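You operate a simulated robot arm through the tools that you are given. There is no shell and no other tool.

The job below is to be done with a simulated robot arm. You get a single attempt, and the scene is never put back.

Task
Tidy up at the top of the test bench. At the end: the purple test stopper from the top of the test bench is in the lower test drawer; the orange test stopper from the top of the test bench is in the upper test drawer; whatever was shut is shut again. Leave all else as you found it, and nothing knocked over (what rides in a drawer may roll over).

It is judged by the outcome, as a careful person would: the job done as asked, and still so three seconds after it is handed in. It fails if anything else is knocked over, pushed out of place, dropped, spilled or broken. A push-on lid holds only when it is set on centred and level and pressed home; a screw cap is set on level and turned clockwise until tight.

Robot
A 7-joint arm with a three-finger gripper, fixed in place. Base frame: the origin is at the foot of the arm, x ahead of it, y to its left, z up. Units: mm, degrees, N and s.
Its first joint turns from -166.0 to 166.0 degrees. Payload 2.69 kg.
Tool frame: the origin (TCP) lies between the finger pads and is the grasp point; the fingertips stand 30 mm ahead of it; z points along the fingers, y is the line along which they close. The gripper opens to 128 mm. The gripper's body begins 117 mm behind the TCP.
Orientation is told as [roll, pitch, yaw] about the base's x, y, z axes, in that order, counted from this pose: with the fingers straight down and closing along the base's y, the tool's x points along the base's -x, its y along +y and its z along -z.

Tools
- The arm moves only by the tool nudge_tool. Its argument "rows" is a list of rows, each an object of numbers (a shift or turn left out is 0, a gripper value left out holds the last): "dx", "dy", "dz": the shift along the tool's x, y, z in mm; "ax", "ay", "az": the turn, a rotation vector about the tool's x, y, z in degrees. In form: [{"dx": .., "dy": .., "dz": .., "ax": .., "ay": .., "az": ..}, ...]. A call has 1 to 20 rows; each row is the pose to reach, as a shift and turn from the pose commanded when the call began, along the tool's axes at that moment. "gripper" is the opening, from 0 (shut) to 1 (fully open), set as the call begins (left out, the last holds). Each row takes 0.2 s and may step no farther than 50 mm and 8.6 degrees from the row before; otherwise, or with a gripper value out of range, the whole call is refused. Where a pose cannot be reached the arm comes as near as it can. A force on the tool above 40 N (or 10 N above the force at the start of the call, whichever is more), or a blocked arm, ends the call early, and 0.2 s more pass. The fingers move at their own pace and stop on an object; they squeeze with about 29 N. The grip force told is the motor's: it shows also when the fingers shut on nothing. Time passes only in rows, and 0.2 s behind the last, so rows that repeat a pose let the fingers close. The reply holds the time, the measured pose of the TCP, the force on the tool along the base axes, the opening and the grip force, in the units named above and with some noise, with the torque about the TCP (base axes, N m) and any sound that the robot's microphone picked up, and new pictures: "show" is both (left out), scene, wrist or none.
- Cameras (640 x 400 px; columns grow to the right, rows downward): "scene" is fixed at [49, -651, 1399.2]; the picture's right is [0.91, -0.41, 0.00], its down [-0.16, -0.35, -0.93] and it looks along [0.38, 0.84, -0.38] (base axes); focal length 343 px, centre (320, 200). "wrist" rides on the gripper at [58, 54, -131] in the tool frame; the picture's right is [-0.68, 0.74, 0.00], its down [-0.62, -0.57, -0.55] and it looks along [-0.40, -0.37, 0.84] (tool axes); focal length 234 px, centre (320, 200). There is no depth. A picture from a camera that has moved, and an enlarged one, comes with that camera's place and axes in the base frame and with its lens.
- move_column(by): slides the trunk up (or, below 0, down) by that many mm; the arm rides with it, the base frame stays. It gives what a move gives, with no picture.
- close_up(camera, box): a new picture of the part [left, top, right, bottom] of that camera's present view, enlarged. The clock stands still meanwhile.
- close_job(): hands the job in; it is judged then, once.

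Places have to be worked out from the pictures, the camera data and where the tool is seen. Open the gripper and draw the arm clear of the work before you hand the job in, unless the task says otherwise.

The tools are called after "Call:" by a JSON object that holds its "api" and its "payload". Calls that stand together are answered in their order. nudge_tool: Moves the arm, as the interface text tells. Its arguments: {"type":"object","properties":{"rows":{"type":"array","items":{"type":"object","properties":{"dx":{"type":"number"},"dy":{"type":"number"},"dz":{"type":"number"},"ax":{"type":"number"},"ay":{"type":"number"},"az":{"type":"number"}}}},"gripper":{"type":"number"},"show":{"type":"string","enum":["both","scene","wrist","none"]}},"required":["rows"]} The other tools are called the same way: move_column (by) slides the trunk up or down; close_up (camera, box) takes an enlarged picture of a part of a camera's view; close_job () hands the job in.

At the start:

```text
time: 0.0
ee_pos: [567.1, 406.9, 1128.3]
orientation: [0.0, -0.1, 0.0]
ft_force: [0.3, 1.0, 0.1]
wrist_torque: [-0.03, 0.02, -0.01]
grip_width: 128.0
gripper_force: 0.1
trunk travel left (down, up): [-175.0, 175.0]
```

scene: 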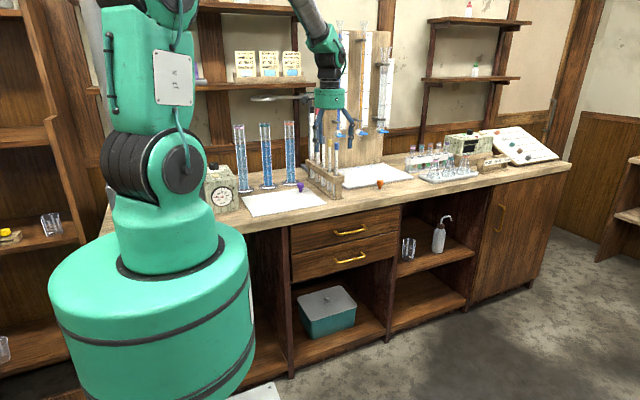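
wrist: 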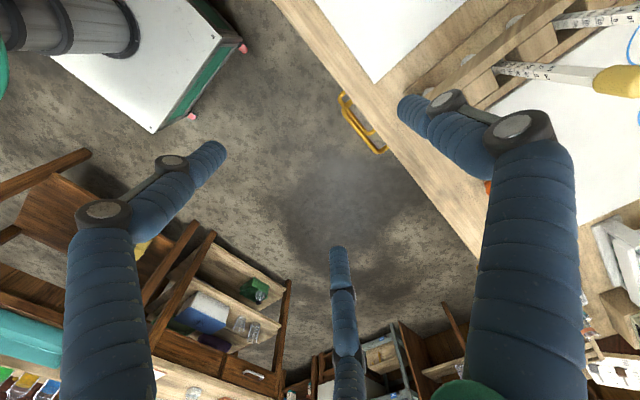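

The scene shows the bench with a purple and an orange stopper near its front edge, with two drawers below. I'll take enlarged views to locate things.

Call:
{"api": "close_up", "payload": {"camera": "scene", "box": [220, 140, 420, 265]}}

Call:
{"api": "close_up", "payload": {"camera": "scene", "box": [280, 200, 410, 281]}}

Call:
{"api": "close_up", "payload": {"camera": "scene", "box": [280, 20, 420, 108]}}

Call:
{"api": "close_up", "payload": {"camera": "wrist", "box": [260, 0, 640, 237]}}

```text
3.20 times, centred on (320, 202) of scene
camera zoom: at [49.0, -651.0, 1399.2], right [0.91, -0.41, 0.0], down [-0.16, -0.35, -0.93], along [0.38, 0.84, -0.38], focal length 1098 px, centre (320, 192)
```

zoom: 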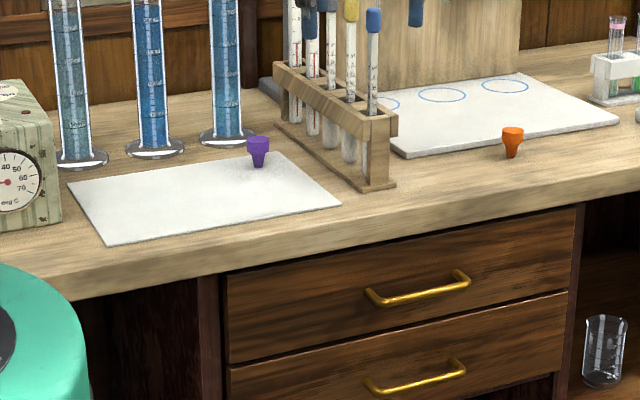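

```text
4.92 times, centred on (345, 240) of scene
camera zoom: at [49.0, -651.0, 1399.2], right [0.91, -0.41, 0.0], down [-0.16, -0.35, -0.93], along [0.38, 0.84, -0.38], focal length 1689 px, centre (197, 1)
```

zoom: 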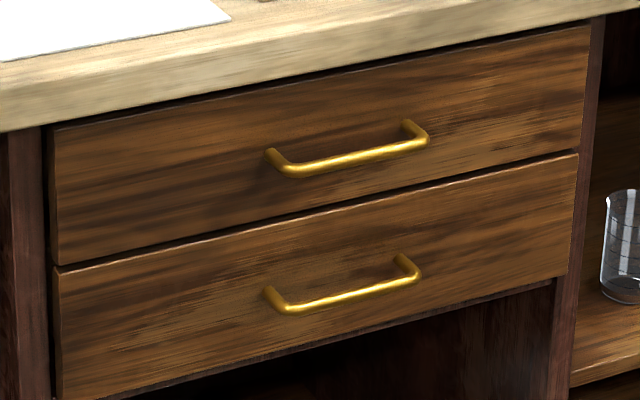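

```text
4.55 times, centred on (350, 64) of scene
camera zoom: at [49.0, -651.0, 1399.2], right [0.91, -0.41, 0.0], down [-0.16, -0.35, -0.93], along [0.38, 0.84, -0.38], focal length 1559 px, centre (184, 818)
```

zoom: 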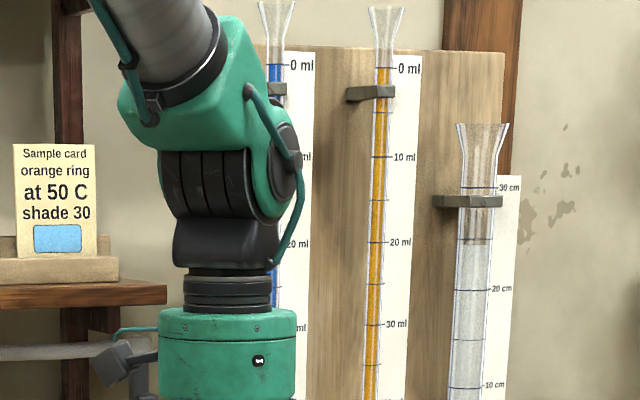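

```text
1.68 times, centred on (450, 118) of wrist
camera zoom: at [508.3, 461.1, 1258.6], right [0.68, 0.74, 0.0], down [0.62, -0.57, 0.55], along [0.4, -0.37, -0.84], focal length 394 px, centre (101, 337)
```

zoom: 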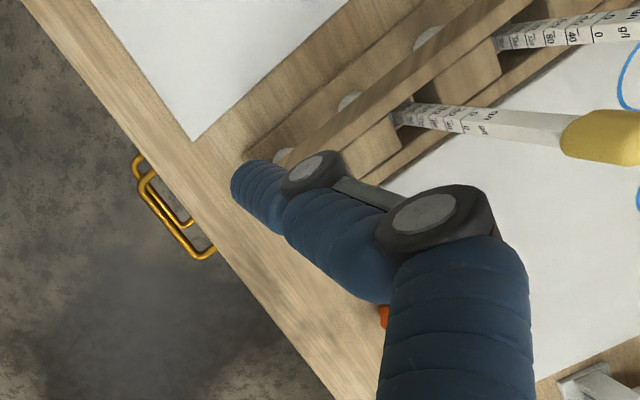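

The bench top comes out near z≈868 with its front edge around y≈440. The handles look to be near x≈667, y≈420, at z≈762 (upper) and z≈635 (lower). I'll take more close-ups to refine the handles and stoppers.

Call:
{"api": "close_up", "payload": {"camera": "wrist", "box": [320, 75, 416, 171]}}

Call:
{"api": "close_up", "payload": {"camera": "wrist", "box": [440, 150, 560, 225]}}

Call:
{"api": "close_up", "payload": {"camera": "scene", "box": [285, 160, 335, 210]}}

Call:
{"api": "close_up", "payload": {"camera": "scene", "box": [355, 160, 405, 210]}}

```text
4.17 times, centred on (368, 123) of wrist
camera zoom: at [508.3, 461.1, 1258.6], right [0.68, 0.74, 0.0], down [0.62, -0.57, 0.55], along [0.4, -0.37, -0.84], focal length 976 px, centre (120, 521)
```

zoom: 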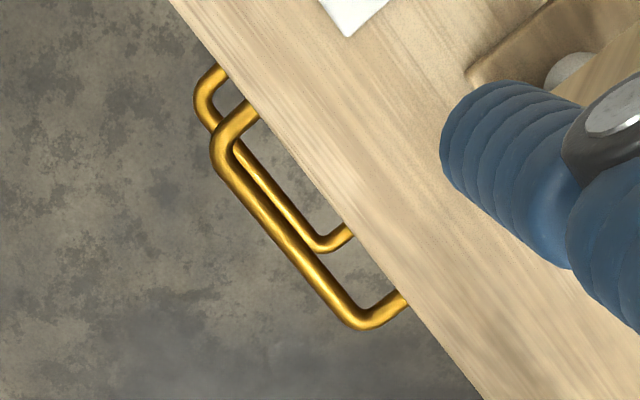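

```text
5.33 times, centred on (500, 188) of wrist
camera zoom: at [508.3, 461.1, 1258.6], right [0.68, 0.74, 0.0], down [0.62, -0.57, 0.55], along [0.4, -0.37, -0.84], focal length 1249 px, centre (-640, 267)
```

zoom: 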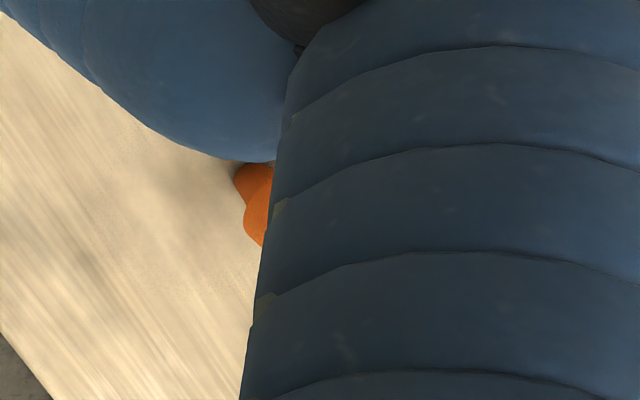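

```text
8.00 times, centred on (310, 185) of scene
camera zoom: at [49.0, -651.0, 1399.2], right [0.91, -0.41, 0.0], down [-0.16, -0.35, -0.93], along [0.38, 0.84, -0.38], focal length 2744 px, centre (400, 320)
```

zoom: 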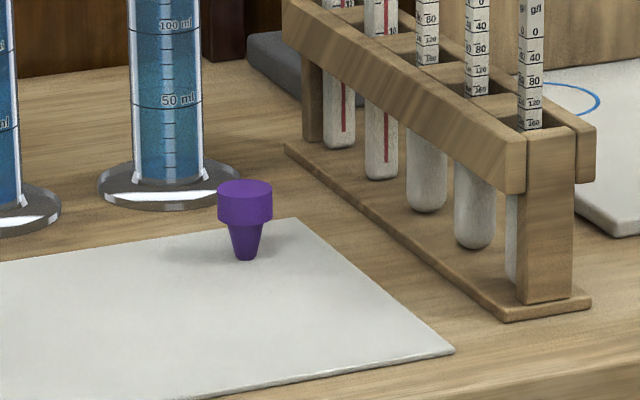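

```text
8.00 times, centred on (380, 185) of scene
camera zoom: at [49.0, -651.0, 1399.2], right [0.91, -0.41, 0.0], down [-0.16, -0.35, -0.93], along [0.38, 0.84, -0.38], focal length 2744 px, centre (-160, 320)
```

zoom: 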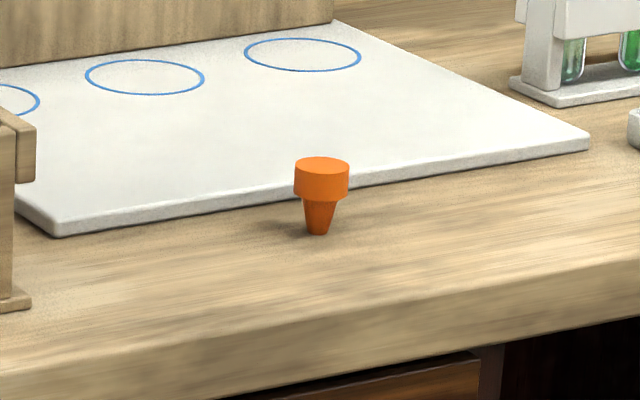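

Refined estimates: handles span x≈620–740 at y≈425, bench edge is at y≈452, purple is near (543, 646) and orange near (876, 540). I'll back the arm away from the bench and roll the tool so it points at the drawers (+y).

Call:
{"api": "nudge_tool", "payload": {"rows": [{"dx": -12, "dy": -35, "dz": 0}, {"dx": -24, "dy": -80, "dz": 20}, {"dx": -36, "dy": -120, "dz": 45}, {"dx": -50, "dy": -155, "dz": 75}, {"dx": -62, "dy": -185, "dz": 105}, {"dx": -73, "dy": -207, "dz": 128}, {"dx": -73, "dy": -207, "dz": 128, "ax": -8}, {"dx": -73, "dy": -207, "dz": 128, "ax": -16}, {"dx": -73, "dy": -207, "dz": 128, "ax": -24}, {"dx": -73, "dy": -207, "dz": 128, "ax": -32}, {"dx": -73, "dy": -207, "dz": 128, "ax": -40}, {"dx": -73, "dy": -207, "dz": 128, "ax": -45}], "gripper": 1}}

```text
refused: row 2 steps farther than a row can; nothing moved
```

The second step was a little over 50 mm, so I'll resend with smaller steps.

Call:
{"api": "nudge_tool", "payload": {"rows": [{"dx": -11, "dy": -35, "dz": 0}, {"dx": -22, "dy": -72, "dz": 20}, {"dx": -33, "dy": -108, "dz": 45}, {"dx": -46, "dy": -143, "dz": 70}, {"dx": -60, "dy": -177, "dz": 98}, {"dx": -73, "dy": -207, "dz": 128}, {"dx": -73, "dy": -207, "dz": 128, "ax": -8}, {"dx": -73, "dy": -207, "dz": 128, "ax": -16}, {"dx": -73, "dy": -207, "dz": 128, "ax": -24}, {"dx": -73, "dy": -207, "dz": 128, "ax": -32}, {"dx": -73, "dy": -207, "dz": 128, "ax": -40}, {"dx": -73, "dy": -207, "dz": 128, "ax": -45}], "gripper": 1}}

```text
time: 2.6
ee_pos: [639.1, 199.8, 1000.0]
orientation: [45.1, 0.0, -0.1]
ft_force: [0.0, 1.0, -0.4]
wrist_torque: [0.03, -0.01, 0.0]
grip_width: 128.1
gripper_force: 0.0
trunk travel left (down, up): [-175.0, 175.0]
camera wrist: at [581.0, 145.0, 1130.3], right [0.68, 0.52, 0.52], down [0.61, -0.79, -0.01], along [0.4, 0.33, -0.85], focal length 234 px, centre (320, 200)
```

scene: 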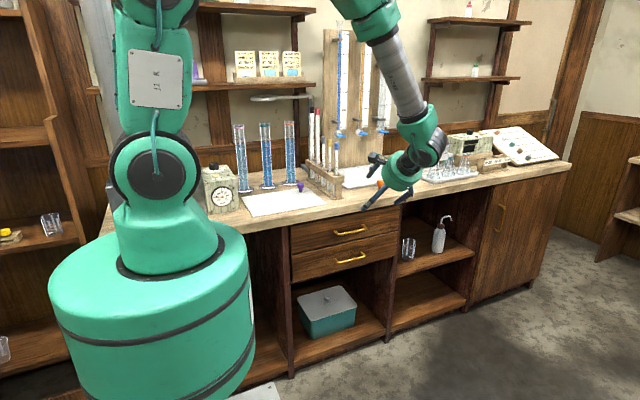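
wrist: 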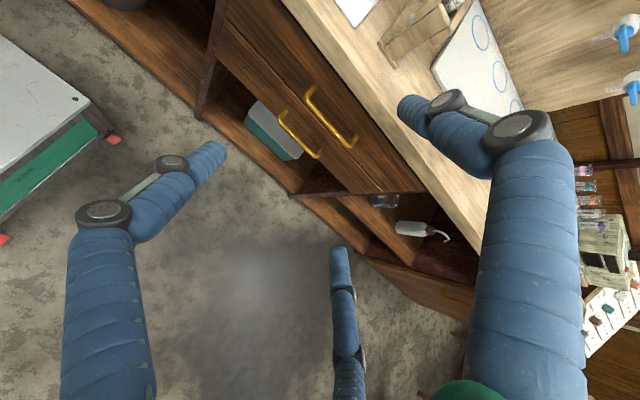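

The roll motion works well. I'll look closely at the gripper and the drawer front.

Call:
{"api": "close_up", "payload": {"camera": "scene", "box": [340, 90, 460, 220]}}

Call:
{"api": "close_up", "payload": {"camera": "wrist", "box": [240, 60, 400, 180]}}

Call:
{"api": "close_up", "payload": {"camera": "scene", "box": [280, 200, 410, 281]}}

```text
3.08 times, centred on (400, 155) of scene
camera zoom: at [49.0, -651.0, 1399.2], right [0.91, -0.41, 0.0], down [-0.16, -0.35, -0.93], along [0.38, 0.84, -0.38], focal length 1056 px, centre (74, 338)
```

zoom: 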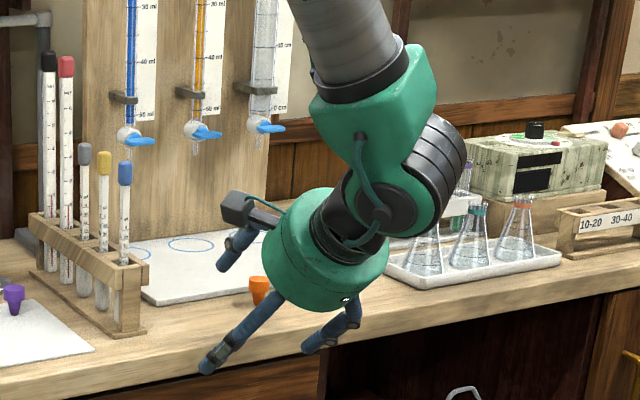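

```text
3.33 times, centred on (320, 120) of wrist
camera zoom: at [581.0, 145.0, 1130.3], right [0.68, 0.52, 0.52], down [0.61, -0.79, -0.01], along [0.4, 0.33, -0.85], focal length 781 px, centre (320, 467)
```

zoom: 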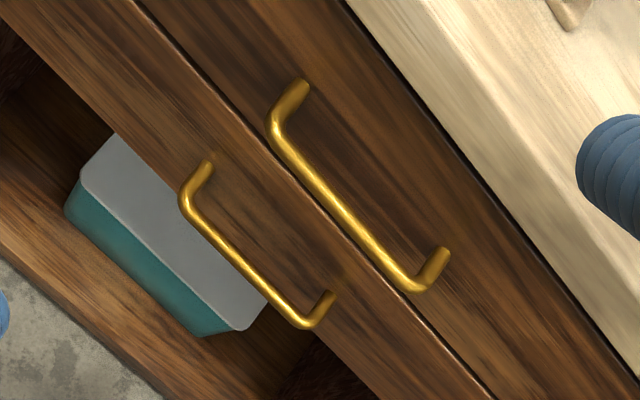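

```text
4.92 times, centred on (345, 240) of scene
camera zoom: at [49.0, -651.0, 1399.2], right [0.91, -0.41, 0.0], down [-0.16, -0.35, -0.93], along [0.38, 0.84, -0.38], focal length 1689 px, centre (197, 1)
```

zoom: 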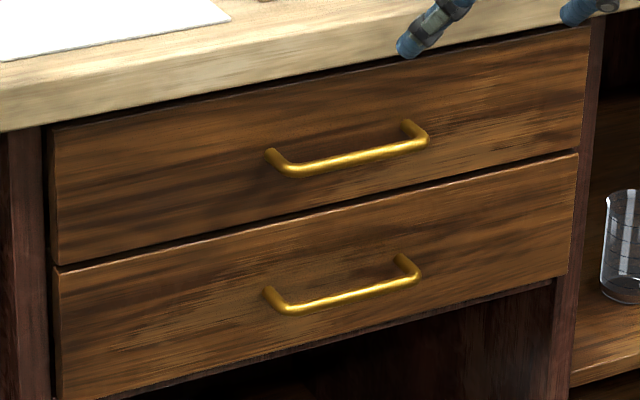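

The gripper appears to show three prongs, though it was described as two-finger. I'll close it partway in free air to see how the prongs actually move.

Call:
{"api": "nudge_tool", "payload": {"rows": [{"dx": 0}, {"dx": 0}, {"dx": 0}], "gripper": 0.3}}

Call:
{"api": "close_up", "payload": {"camera": "scene", "box": [340, 90, 460, 220]}}

Call:
{"api": "nudge_tool", "payload": {"rows": [{"dx": 0}, {"dx": 0}, {"dx": 0}], "gripper": 0.0}}

Call:
{"api": "close_up", "payload": {"camera": "scene", "box": [340, 90, 460, 220]}}

```text
time: 3.4
ee_pos: [638.9, 200.5, 1000.8]
orientation: [44.9, -0.1, 0.0]
ft_force: [-0.7, -0.3, 0.3]
wrist_torque: [-0.02, 0.0, -0.01]
grip_width: 38.6
gripper_force: 0.0
trunk travel left (down, up): [-175.0, 175.0]
camera wrist: at [581.0, 145.3, 1130.4], right [0.68, 0.52, 0.52], down [0.62, -0.79, -0.01], along [0.4, 0.33, -0.85], focal length 234 px, centre (320, 200)
```

scene: 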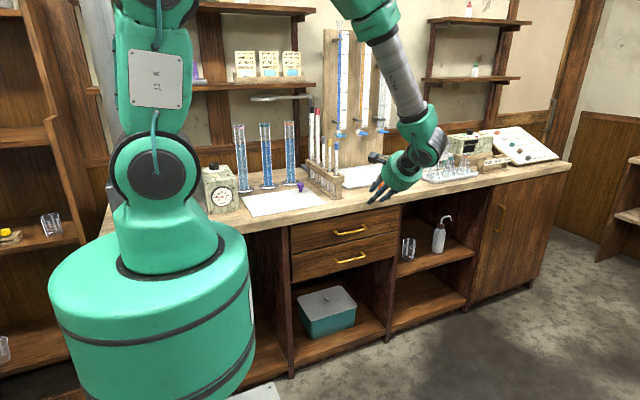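
wrist: 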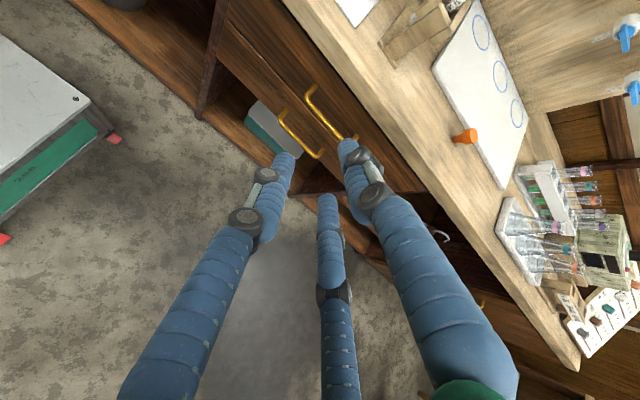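

```text
3.08 times, centred on (400, 155) of scene
camera zoom: at [49.0, -651.0, 1399.2], right [0.91, -0.41, 0.0], down [-0.16, -0.35, -0.93], along [0.38, 0.84, -0.38], focal length 1056 px, centre (74, 338)
```

zoom: 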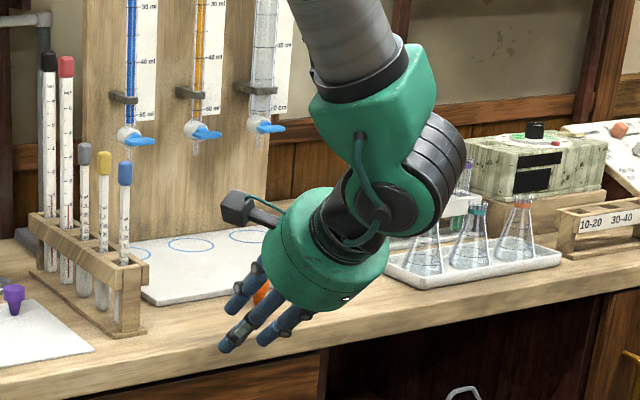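

```text
time: 4.2
ee_pos: [639.2, 200.2, 1000.4]
orientation: [45.0, 0.1, 0.0]
ft_force: [0.0, 0.1, -1.2]
wrist_torque: [0.0, 0.0, -0.02]
grip_width: 2.0
gripper_force: 28.9
trunk travel left (down, up): [-175.0, 175.0]
camera wrist: at [581.0, 145.3, 1130.5], right [0.68, 0.52, 0.52], down [0.62, -0.79, -0.01], along [0.4, 0.33, -0.85], focal length 234 px, centre (320, 200)
```

scene: 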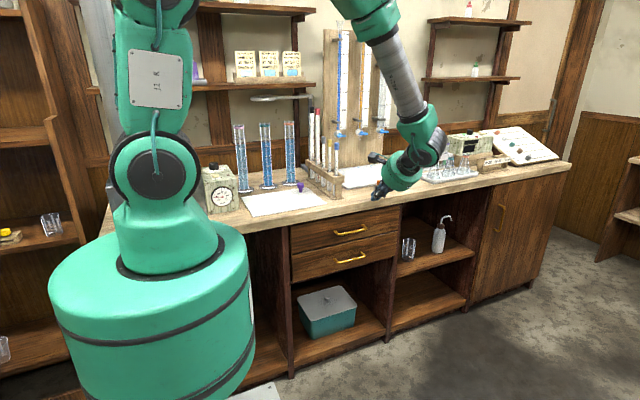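
wrist: 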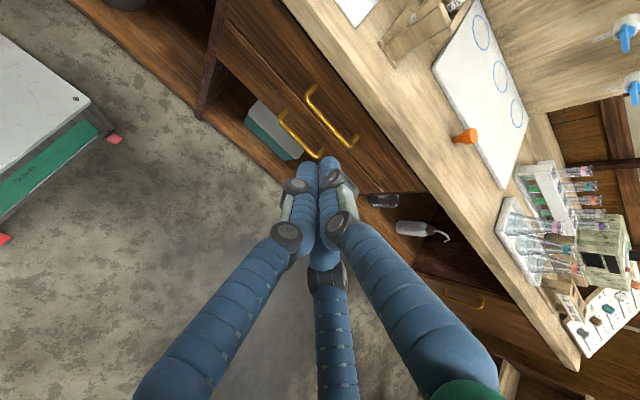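

```text
3.08 times, centred on (400, 155) of scene
camera zoom: at [49.0, -651.0, 1399.2], right [0.91, -0.41, 0.0], down [-0.16, -0.35, -0.93], along [0.38, 0.84, -0.38], focal length 1056 px, centre (74, 338)
```

zoom: 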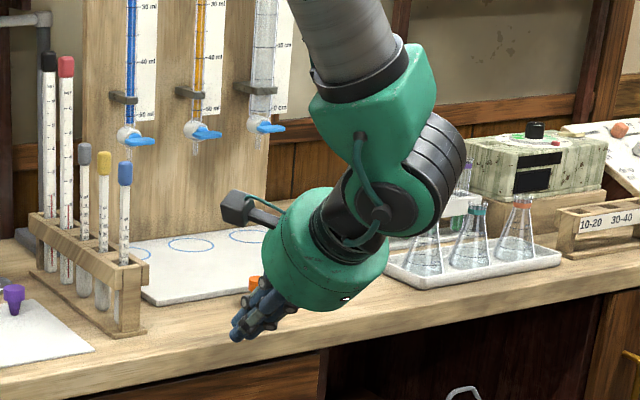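

The hand closes three visible prongs radially, with a single prong on the tool's +y side. That prong can hook behind the handle bar while the tool is rolled 45°. I'll move to a pre-grasp pose about 100 mm short of the lower handle, which I estimate at (684, 424, 620), and look again.

Call:
{"api": "nudge_tool", "payload": {"rows": [{"dx": -4, "dy": -11, "dz": 32}, {"dx": -9, "dy": -22, "dz": 65}, {"dx": -13, "dy": -33, "dz": 98}, {"dx": -18, "dy": -44, "dz": 130}, {"dx": -22, "dy": -55, "dz": 163}, {"dx": -27, "dy": -66, "dz": 196}, {"dx": -31, "dy": -77, "dz": 228}, {"dx": -36, "dy": -88, "dz": 261}, {"dx": -40, "dy": -99, "dz": 294}, {"dx": -45, "dy": -110, "dz": 326}], "gripper": 0.5}}

```text
time: 6.4
ee_pos: [685.0, 353.2, 690.4]
orientation: [45.0, 0.0, 0.0]
ft_force: [-0.5, -0.2, 0.5]
wrist_torque: [-0.05, 0.04, 0.04]
grip_width: 63.9
gripper_force: 0.1
trunk travel left (down, up): [-175.0, 175.0]
camera wrist: at [626.8, 298.4, 820.6], right [0.68, 0.52, 0.52], down [0.62, -0.79, -0.01], along [0.4, 0.33, -0.85], focal length 234 px, centre (320, 200)
```

scene: 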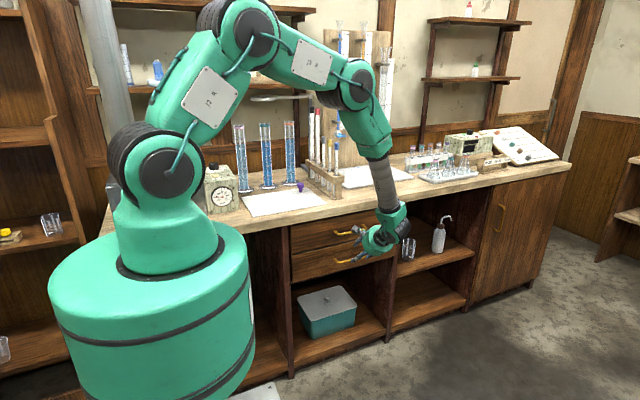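
wrist: 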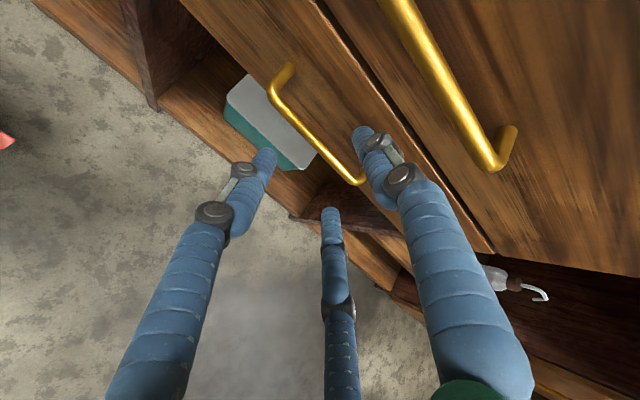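

The arm reached the pre-grasp pose. I'll zoom in to measure the lower handle accurately.

Call:
{"api": "close_up", "payload": {"camera": "wrist", "box": [240, 40, 400, 200]}}

Call:
{"api": "close_up", "payload": {"camera": "scene", "box": [310, 200, 430, 280]}}

```text
2.50 times, centred on (320, 120) of wrist
camera zoom: at [626.8, 298.4, 820.6], right [0.68, 0.52, 0.52], down [0.62, -0.79, -0.01], along [0.4, 0.33, -0.85], focal length 585 px, centre (320, 400)
```

zoom: 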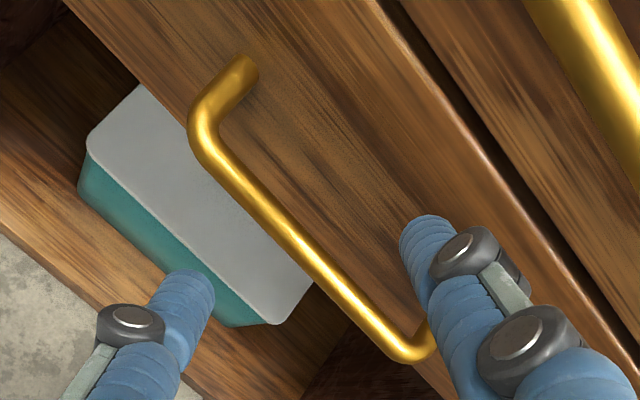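

```text
5.00 times, centred on (370, 240) of scene
camera zoom: at [49.0, -651.0, 1399.2], right [0.91, -0.41, 0.0], down [-0.16, -0.35, -0.93], along [0.38, 0.84, -0.38], focal length 1715 px, centre (70, 0)
```

zoom: 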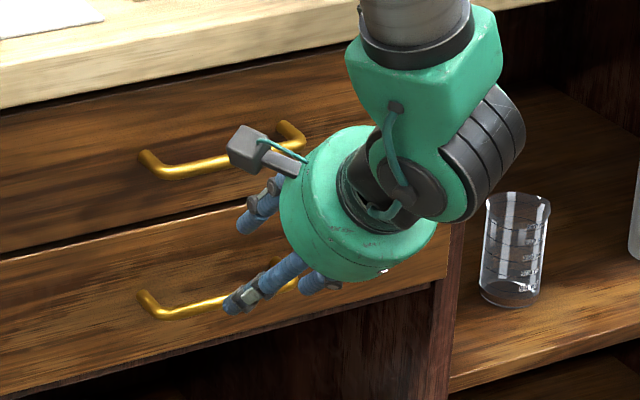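

I place the lower handle bar at about (684, 424, 614) and the drawer face near y≈458. I'll narrow the gripper, shift so the single prong lines up just behind the bar, and advance most of the way for a check.

Call:
{"api": "nudge_tool", "payload": {"rows": [{"dx": 0, "dy": -13, "dz": 0}, {"dx": 0, "dy": -13, "dz": 0}, {"dx": 0, "dy": -13, "dz": 20}, {"dx": 0, "dy": -13, "dz": 40}, {"dx": 0, "dy": -13, "dz": 55}, {"dx": 0, "dy": -13, "dz": 65}], "gripper": 0.3}}

Call:
{"api": "close_up", "payload": {"camera": "wrist", "box": [240, 60, 400, 220]}}

Call:
{"api": "close_up", "payload": {"camera": "scene", "box": [310, 220, 390, 280]}}

```text
time: 7.8
ee_pos: [683.0, 390.8, 636.5]
orientation: [45.0, 0.1, 0.0]
ft_force: [-0.2, -0.3, 0.6]
wrist_torque: [-0.02, 0.01, 0.04]
grip_width: 38.5
gripper_force: 0.1
trunk travel left (down, up): [-175.0, 175.0]
camera wrist: at [625.8, 335.5, 766.5], right [0.68, 0.52, 0.52], down [0.62, -0.79, -0.01], along [0.4, 0.33, -0.85], focal length 234 px, centre (320, 200)
```

scene: 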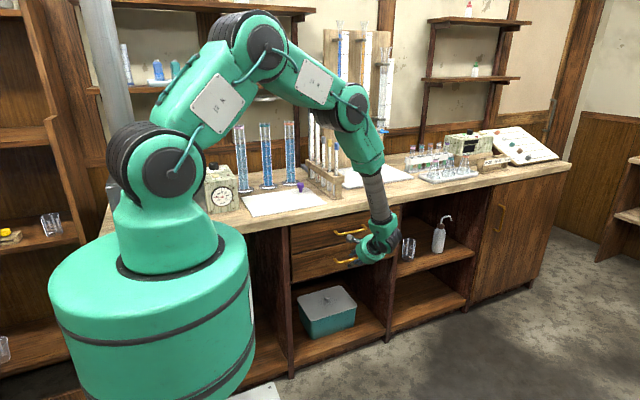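
wrist: 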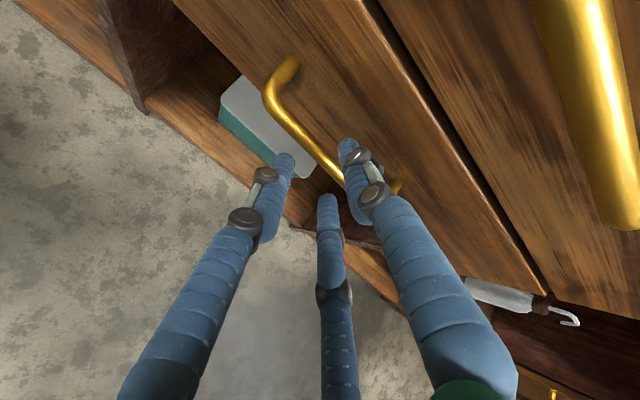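

```text
2.50 times, centred on (320, 140) of wrist
camera zoom: at [625.8, 335.5, 766.5], right [0.68, 0.52, 0.52], down [0.62, -0.79, -0.01], along [0.4, 0.33, -0.85], focal length 585 px, centre (320, 350)
```

zoom: 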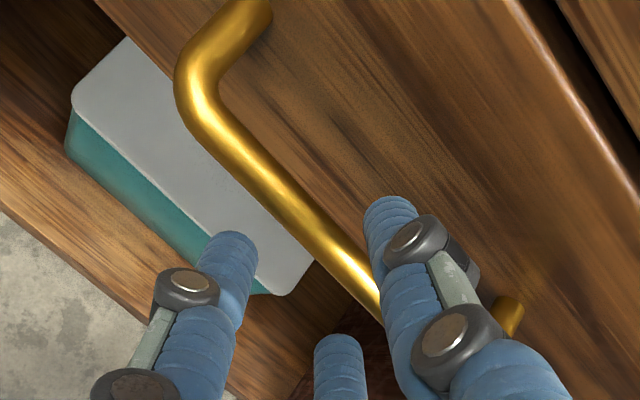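

```text
6.67 times, centred on (350, 250) of scene
camera zoom: at [49.0, -651.0, 1399.2], right [0.91, -0.41, 0.0], down [-0.16, -0.35, -0.93], along [0.38, 0.84, -0.38], focal length 2287 px, centre (120, -133)
```

zoom: 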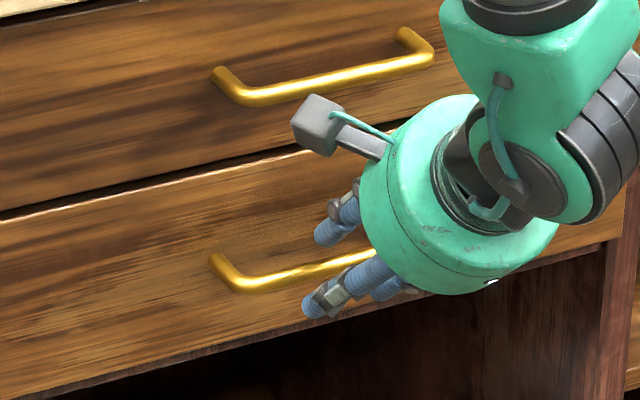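

The bar sits between the prongs, with the single prong above and behind it. I'll advance the last 26 mm in small steps and then close the gripper on the bar.

Call:
{"api": "nudge_tool", "payload": {"rows": [{"dz": 9}, {"dz": 18}, {"dz": 26}], "gripper": 0.3}}

Call:
{"api": "close_up", "payload": {"camera": "wrist", "box": [240, 60, 400, 220]}}

```text
time: 8.6
ee_pos: [684.7, 409.0, 618.7]
orientation: [45.0, 0.1, -0.1]
ft_force: [0.6, -1.2, -0.5]
wrist_torque: [-0.02, 0.01, 0.04]
grip_width: 38.4
gripper_force: 0.0
trunk travel left (down, up): [-175.0, 175.0]
camera wrist: at [626.2, 353.4, 748.5], right [0.68, 0.52, 0.52], down [0.61, -0.79, -0.01], along [0.4, 0.33, -0.85], focal length 234 px, centre (320, 200)
```

scene: 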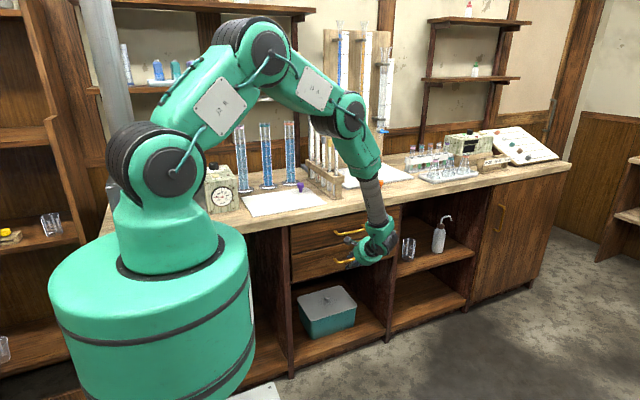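
wrist: 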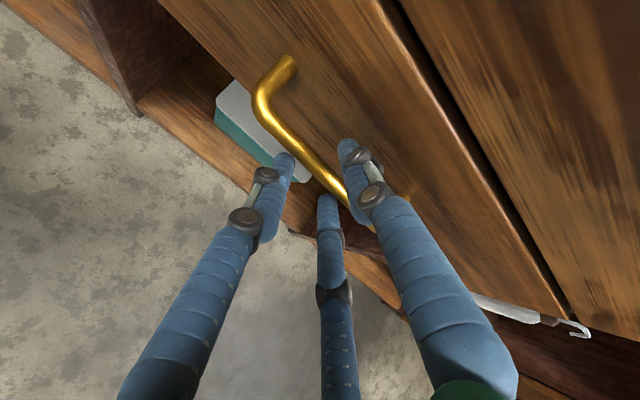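

```text
2.50 times, centred on (320, 140) of wrist
camera zoom: at [626.2, 353.4, 748.5], right [0.68, 0.52, 0.52], down [0.61, -0.79, -0.01], along [0.4, 0.33, -0.85], focal length 585 px, centre (320, 350)
```

zoom: 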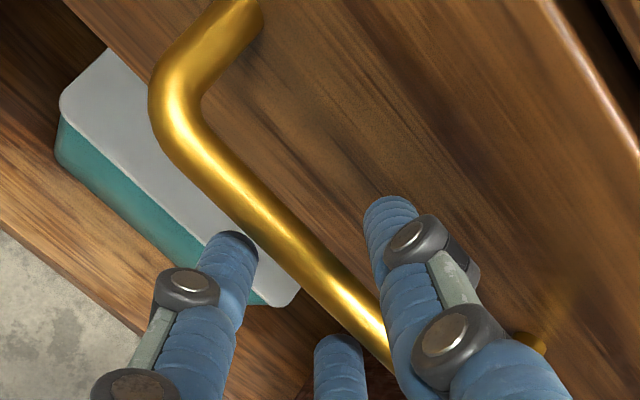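

There was no contact, and the bar lies between the prongs with the single one behind it. I'll close on the bar now.

Call:
{"api": "nudge_tool", "payload": {"rows": [{"dz": 0}, {"dz": 0}, {"dz": 0}], "gripper": 0}}

Call:
{"api": "close_up", "payload": {"camera": "wrist", "box": [240, 60, 400, 220]}}

```text
time: 9.4
ee_pos: [685.7, 408.8, 619.9]
orientation: [45.0, -0.2, 0.0]
ft_force: [-2.3, 7.2, 23.3]
wrist_torque: [0.21, 0.07, 0.43]
grip_width: 19.1
gripper_force: 44.2
trunk travel left (down, up): [-175.0, 175.0]
camera wrist: at [626.6, 353.7, 750.4], right [0.68, 0.52, 0.52], down [0.62, -0.79, -0.01], along [0.41, 0.33, -0.85], focal length 234 px, centre (320, 200)
```

scene: 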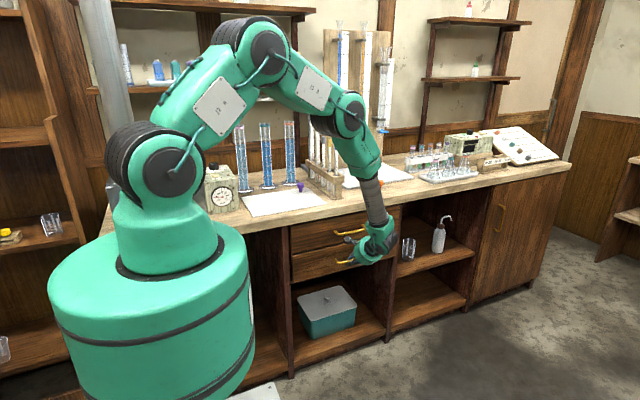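
wrist: 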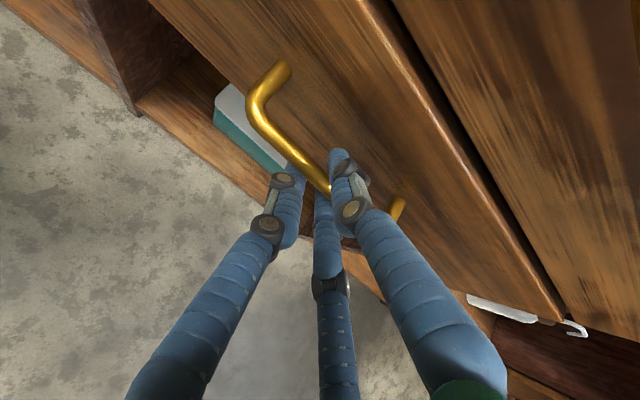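

```text
2.50 times, centred on (320, 140) of wrist
camera zoom: at [626.6, 353.7, 750.4], right [0.68, 0.52, 0.52], down [0.62, -0.79, -0.01], along [0.41, 0.33, -0.85], focal length 585 px, centre (320, 350)
```

zoom: 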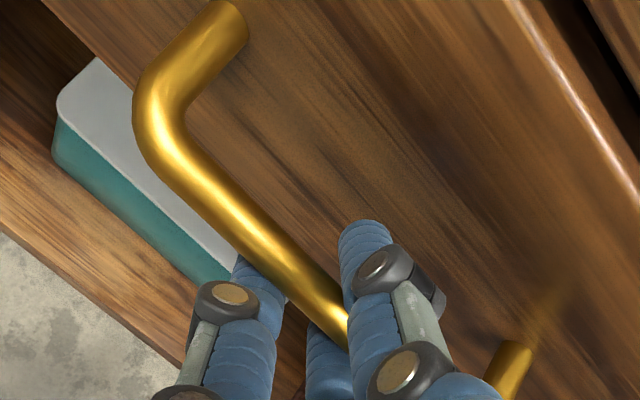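

The prong pressed on the bar off-centre (about 23 N upward reaction). I'll shift toward the bar by a few mm along tool y to centre it and let the grip settle.

Call:
{"api": "nudge_tool", "payload": {"rows": [{"dy": 2}, {"dy": 4}, {"dy": 5}, {"dy": 5}], "gripper": 0, "show": "wrist"}}

```text
time: 10.4
ee_pos: [683.5, 411.8, 620.6]
orientation: [44.8, 0.0, -0.1]
ft_force: [16.9, -0.4, -1.9]
wrist_torque: [-0.05, -0.77, -0.21]
grip_width: 19.2
gripper_force: 43.7
trunk travel left (down, up): [-175.0, 175.0]
camera wrist: at [626.8, 357.3, 750.8], right [0.68, 0.52, 0.52], down [0.61, -0.79, -0.01], along [0.4, 0.33, -0.85], focal length 234 px, centre (320, 200)
```

wrist: 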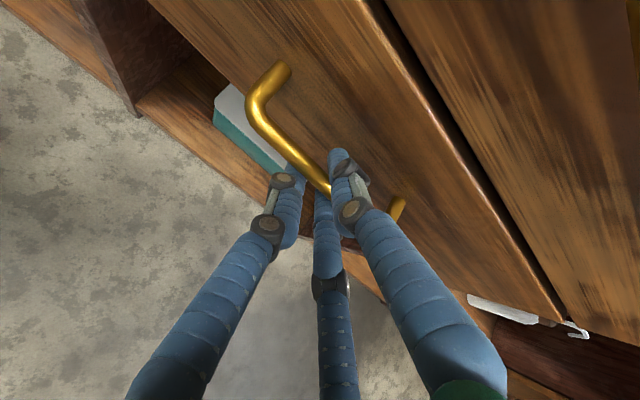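

The grip now holds on both sides of the bar. I'll start pulling straight out (−y) by about 45 mm and check that the drawer follows.

Call:
{"api": "nudge_tool", "payload": {"rows": [{"dx": -1, "dy": -4, "dz": -4}, {"dx": -2, "dy": -8, "dz": -8}, {"dx": -2, "dy": -16, "dz": -16}, {"dx": -2, "dy": -24, "dz": -24}, {"dx": -2, "dy": -32, "dz": -32}], "gripper": 0}}

```text
time: 11.6
ee_pos: [685.7, 365.2, 620.6]
orientation: [45.0, 0.1, 0.0]
ft_force: [5.0, -0.6, -7.9]
wrist_torque: [-0.05, -0.21, 0.53]
grip_width: 19.4
gripper_force: 44.2
trunk travel left (down, up): [-175.0, 175.0]
camera wrist: at [627.1, 310.6, 750.9], right [0.68, 0.52, 0.52], down [0.61, -0.79, -0.01], along [0.4, 0.33, -0.85], focal length 234 px, centre (320, 200)
```

scene: 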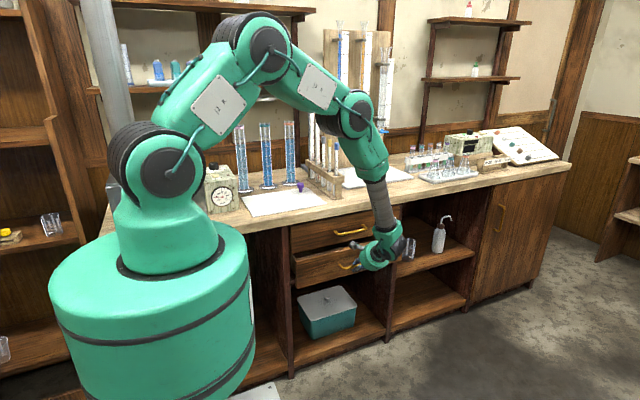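
wrist: 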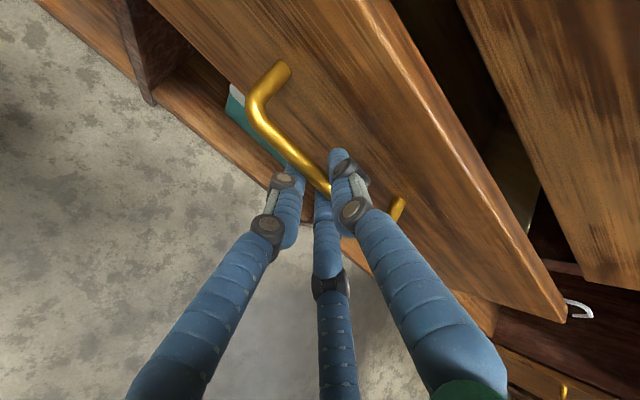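

The drawer is sliding out cleanly with low force. I'll continue pulling about 160 mm further.

Call:
{"api": "nudge_tool", "payload": {"rows": [{"dy": -11, "dz": -11}, {"dy": -22, "dz": -22}, {"dy": -33, "dz": -33}, {"dy": -44, "dz": -44}, {"dy": -55, "dz": -55}, {"dy": -66, "dz": -66}, {"dy": -77, "dz": -77}, {"dy": -88, "dz": -88}, {"dy": -99, "dz": -99}, {"dy": -108, "dz": -108}], "gripper": 0}}

```text
time: 13.6
ee_pos: [684.4, 231.9, 621.2]
orientation: [44.8, 0.2, -0.1]
ft_force: [9.9, -0.6, -21.3]
wrist_torque: [-0.12, -1.05, -0.29]
grip_width: 18.8
gripper_force: 44.1
trunk travel left (down, up): [-175.0, 175.0]
stopped in row 9: the force on the tool passed its limit at 42 N (the readings are from after the stop); the commanded pose is now the measured one
camera wrist: at [627.2, 177.5, 751.2], right [0.68, 0.52, 0.52], down [0.61, -0.79, -0.01], along [0.4, 0.33, -0.86], focal length 234 px, centre (320, 200)
```

scene: 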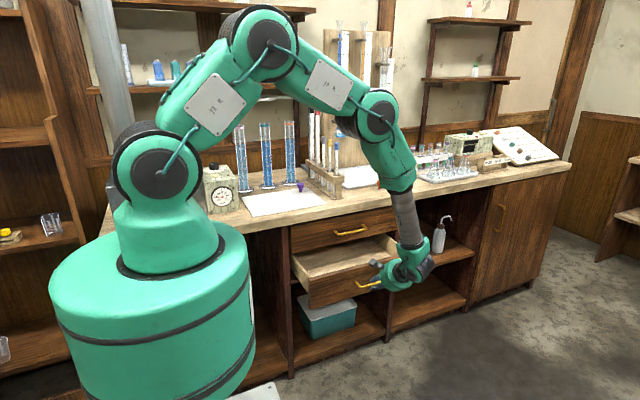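
wrist: 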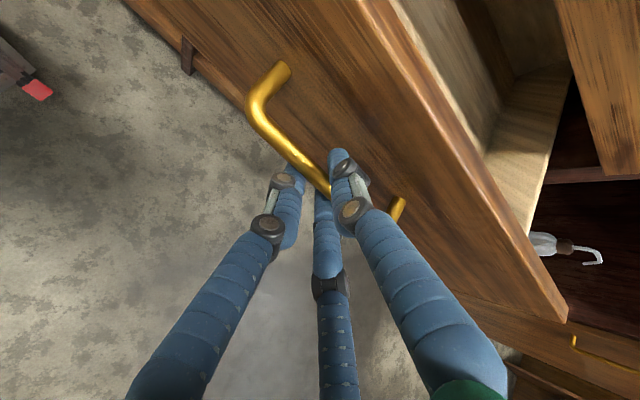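

The drawer hit its stop at about 180 mm of travel. I'll open the fingers and back straight off the handle.

Call:
{"api": "nudge_tool", "payload": {"rows": [{"dz": 0}, {"dz": 0}], "gripper": 0.28, "show": "wrist"}}

Call:
{"api": "nudge_tool", "payload": {"rows": [{"dz": -10}, {"dz": -25}, {"dz": -50}, {"dz": -85}], "gripper": 0.28}}

```text
time: 14.2
ee_pos: [684.3, 233.3, 622.6]
orientation: [45.1, 0.2, -0.1]
ft_force: [0.3, -0.2, 0.8]
wrist_torque: [0.06, 0.0, 0.01]
grip_width: 35.7
gripper_force: 0.1
trunk travel left (down, up): [-175.0, 175.0]
camera wrist: at [626.6, 177.2, 752.4], right [0.68, 0.52, 0.52], down [0.62, -0.79, -0.01], along [0.4, 0.33, -0.86], focal length 234 px, centre (320, 200)
```

wrist: 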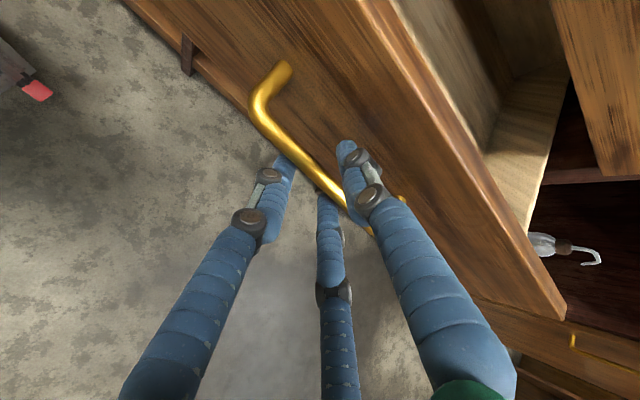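

```text
time: 15.2
ee_pos: [684.9, 171.7, 683.4]
orientation: [45.0, 0.2, 0.1]
ft_force: [-1.5, 0.5, -0.4]
wrist_torque: [0.01, -0.02, -0.01]
grip_width: 35.8
gripper_force: 0.0
trunk travel left (down, up): [-175.0, 175.0]
camera wrist: at [626.2, 117.4, 813.2], right [0.68, 0.52, 0.52], down [0.62, -0.79, -0.01], along [0.4, 0.33, -0.86], focal length 234 px, centre (320, 200)
```

scene: 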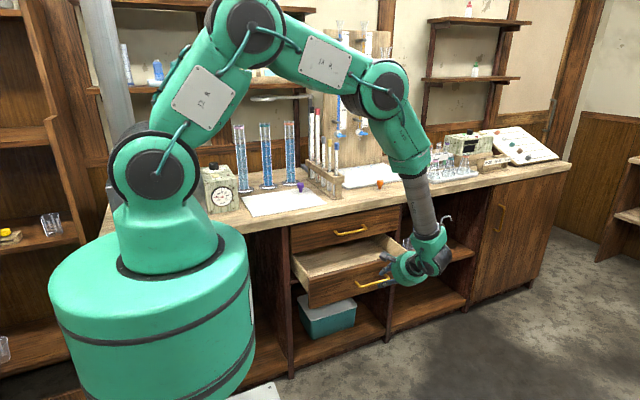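
wrist: 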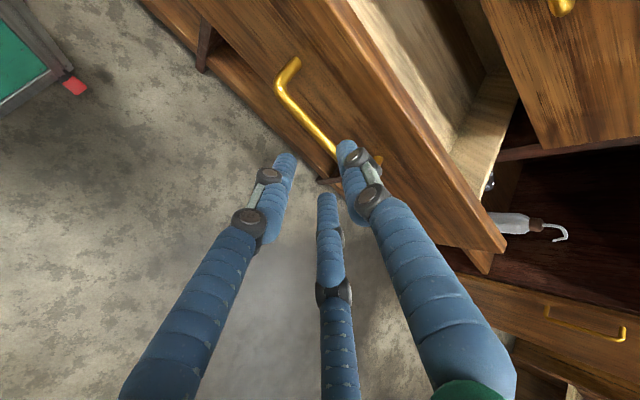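

The handle is released and the drawer stays open. I'll raise the arm and return it to pointing straight down, heading toward the purple stopper while staying clear of the rack.

Call:
{"api": "nudge_tool", "payload": {"rows": [{"dx": 7, "dy": 35, "dz": -20, "ax": 3.75}, {"dx": 14, "dy": 70, "dz": -40, "ax": 7.5}, {"dx": 21, "dy": 105, "dz": -60, "ax": 11.25}, {"dx": 28, "dy": 140, "dz": -80, "ax": 15}, {"dx": 35, "dy": 175, "dz": -100, "ax": 18.75}, {"dx": 42, "dy": 210, "dz": -120, "ax": 22.5}, {"dx": 49, "dy": 245, "dz": -140, "ax": 26.25}, {"dx": 57, "dy": 280, "dz": -160, "ax": 30}, {"dx": 64, "dy": 315, "dz": -180, "ax": 33.75}, {"dx": 71, "dy": 350, "dz": -200, "ax": 37.5}, {"dx": 78, "dy": 385, "dz": -220, "ax": 41.25}, {"dx": 85, "dy": 421, "dz": -240, "ax": 45}], "gripper": 0.45}}

Call:
{"api": "close_up", "payload": {"camera": "scene", "box": [280, 190, 420, 310]}}

```text
time: 17.8
ee_pos: [598.1, 302.1, 1150.3]
orientation: [-0.1, 0.1, 0.1]
ft_force: [0.3, 0.0, 0.9]
wrist_torque: [0.0, -0.01, 0.03]
grip_width: 57.6
gripper_force: 0.1
trunk travel left (down, up): [-175.0, 175.0]
camera wrist: at [541.4, 355.9, 1281.6], right [0.68, 0.74, 0.0], down [0.62, -0.56, 0.55], along [0.4, -0.37, -0.84], focal length 234 px, centre (320, 200)
```

scene: 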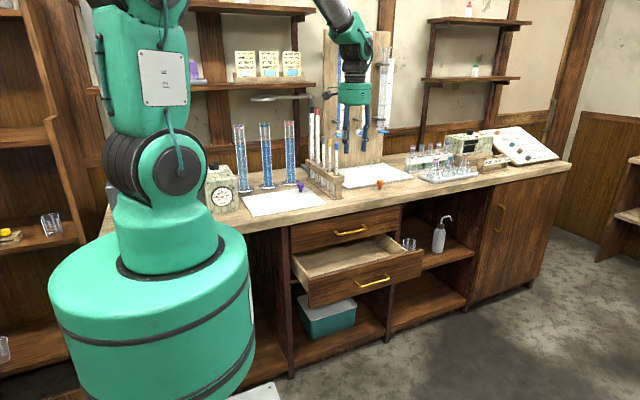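
wrist: 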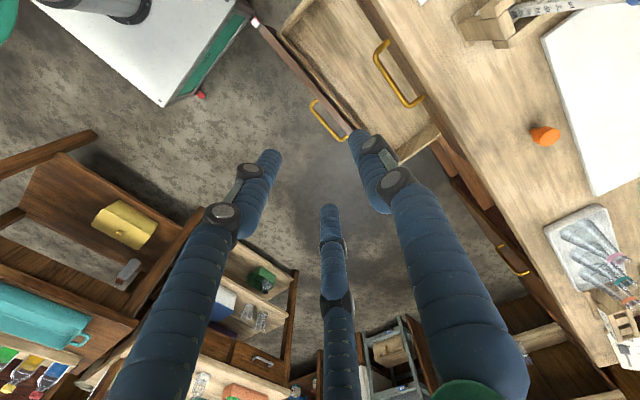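

```text
3.33 times, centred on (350, 250) of scene
camera zoom: at [49.0, -651.0, 1399.2], right [0.91, -0.41, 0.0], down [-0.16, -0.35, -0.93], along [0.38, 0.84, -0.38], focal length 1144 px, centre (220, 33)
```

zoom: 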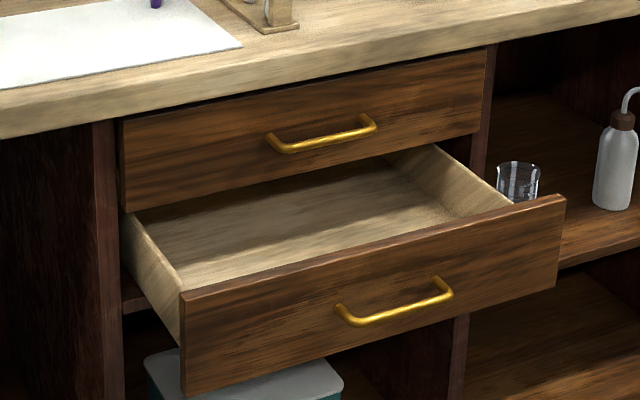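

The lower drawer is open and empty, and the orange stopper is now visible in the wrist view. I'll zoom in on it to fix its position.

Call:
{"api": "close_up", "payload": {"camera": "wrist", "box": [490, 90, 600, 180]}}

Call:
{"api": "close_up", "payload": {"camera": "wrist", "box": [280, 0, 480, 180]}}

```text
4.44 times, centred on (545, 135) of wrist
camera zoom: at [541.4, 355.9, 1281.6], right [0.68, 0.74, 0.0], down [0.62, -0.56, 0.55], along [0.4, -0.37, -0.84], focal length 1041 px, centre (-680, 489)
```

zoom: 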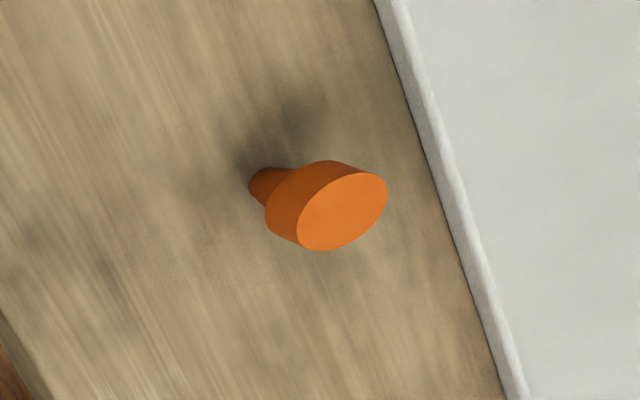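

```text
2.22 times, centred on (380, 90) of wrist
camera zoom: at [541.4, 355.9, 1281.6], right [0.68, 0.74, 0.0], down [0.62, -0.56, 0.55], along [0.4, -0.37, -0.84], focal length 520 px, centre (187, 444)
```

zoom: 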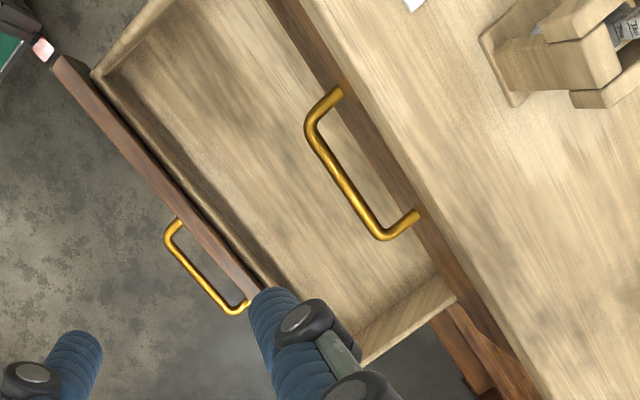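

Orange triangulates to about (880, 544) on a bench top near z≈870, standing about 42 mm tall. I'll move above the purple stopper at a safe height and view it.

Call:
{"api": "nudge_tool", "payload": {"rows": [{"dx": 9, "dy": 40}, {"dx": 18, "dy": 80}, {"dx": 28, "dy": 120}, {"dx": 37, "dy": 160}, {"dx": 46, "dy": 200}, {"dx": 55, "dy": 240}, {"dx": 55, "dy": 280}, {"dx": 55, "dy": 318}], "gripper": 0.45}}

Call:
{"api": "close_up", "payload": {"camera": "wrist", "box": [280, 40, 400, 150]}}

Call:
{"api": "close_up", "payload": {"camera": "scene", "box": [220, 60, 380, 210]}}

```text
time: 19.6
ee_pos: [546.2, 619.5, 1147.7]
orientation: [-0.1, 0.3, 0.1]
ft_force: [0.5, -0.9, -0.6]
wrist_torque: [0.0, -0.01, -0.01]
grip_width: 57.3
gripper_force: 0.0
trunk travel left (down, up): [-175.0, 175.0]
camera wrist: at [488.4, 672.4, 1278.9], right [0.68, 0.74, 0.0], down [0.62, -0.56, 0.55], along [0.4, -0.37, -0.84], focal length 234 px, centre (320, 200)
```

scene: 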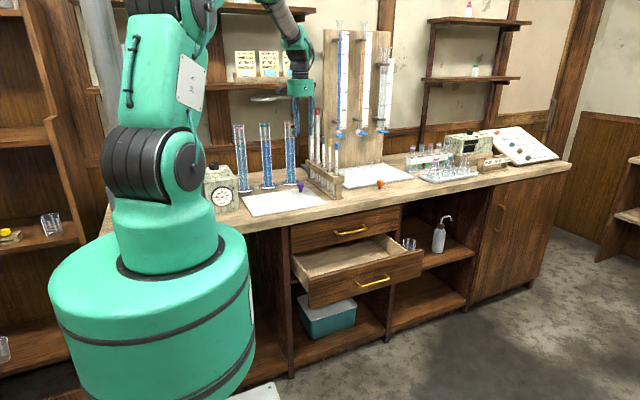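
wrist: 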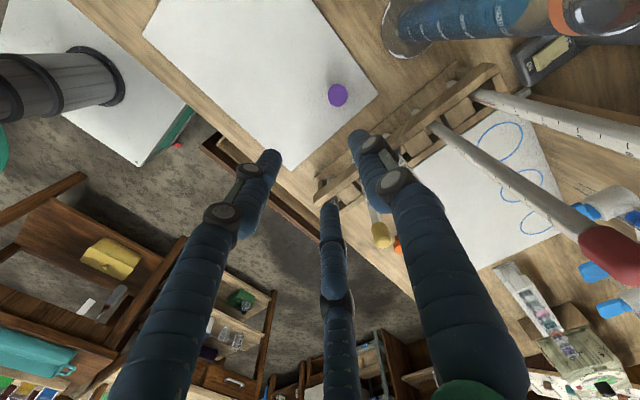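

```text
3.64 times, centred on (340, 95) of wrist
camera zoom: at [488.4, 672.4, 1278.9], right [0.68, 0.74, 0.0], down [0.62, -0.56, 0.55], along [0.4, -0.37, -0.84], focal length 852 px, centre (247, 582)
```

zoom: 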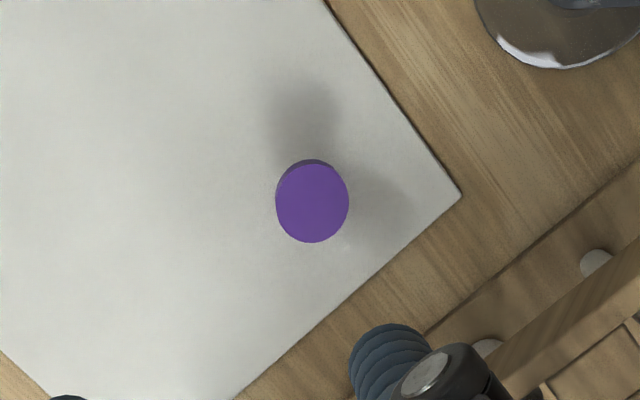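

```text
2.67 times, centred on (300, 135) of scene
camera zoom: at [49.0, -651.0, 1399.2], right [0.91, -0.41, 0.0], down [-0.16, -0.35, -0.93], along [0.38, 0.84, -0.38], focal length 915 px, centre (373, 373)
```

zoom: 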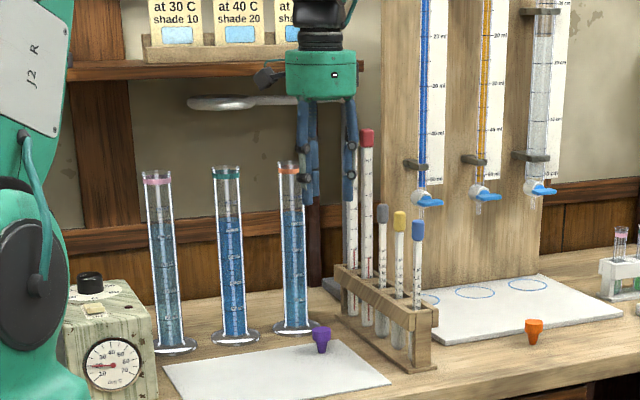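

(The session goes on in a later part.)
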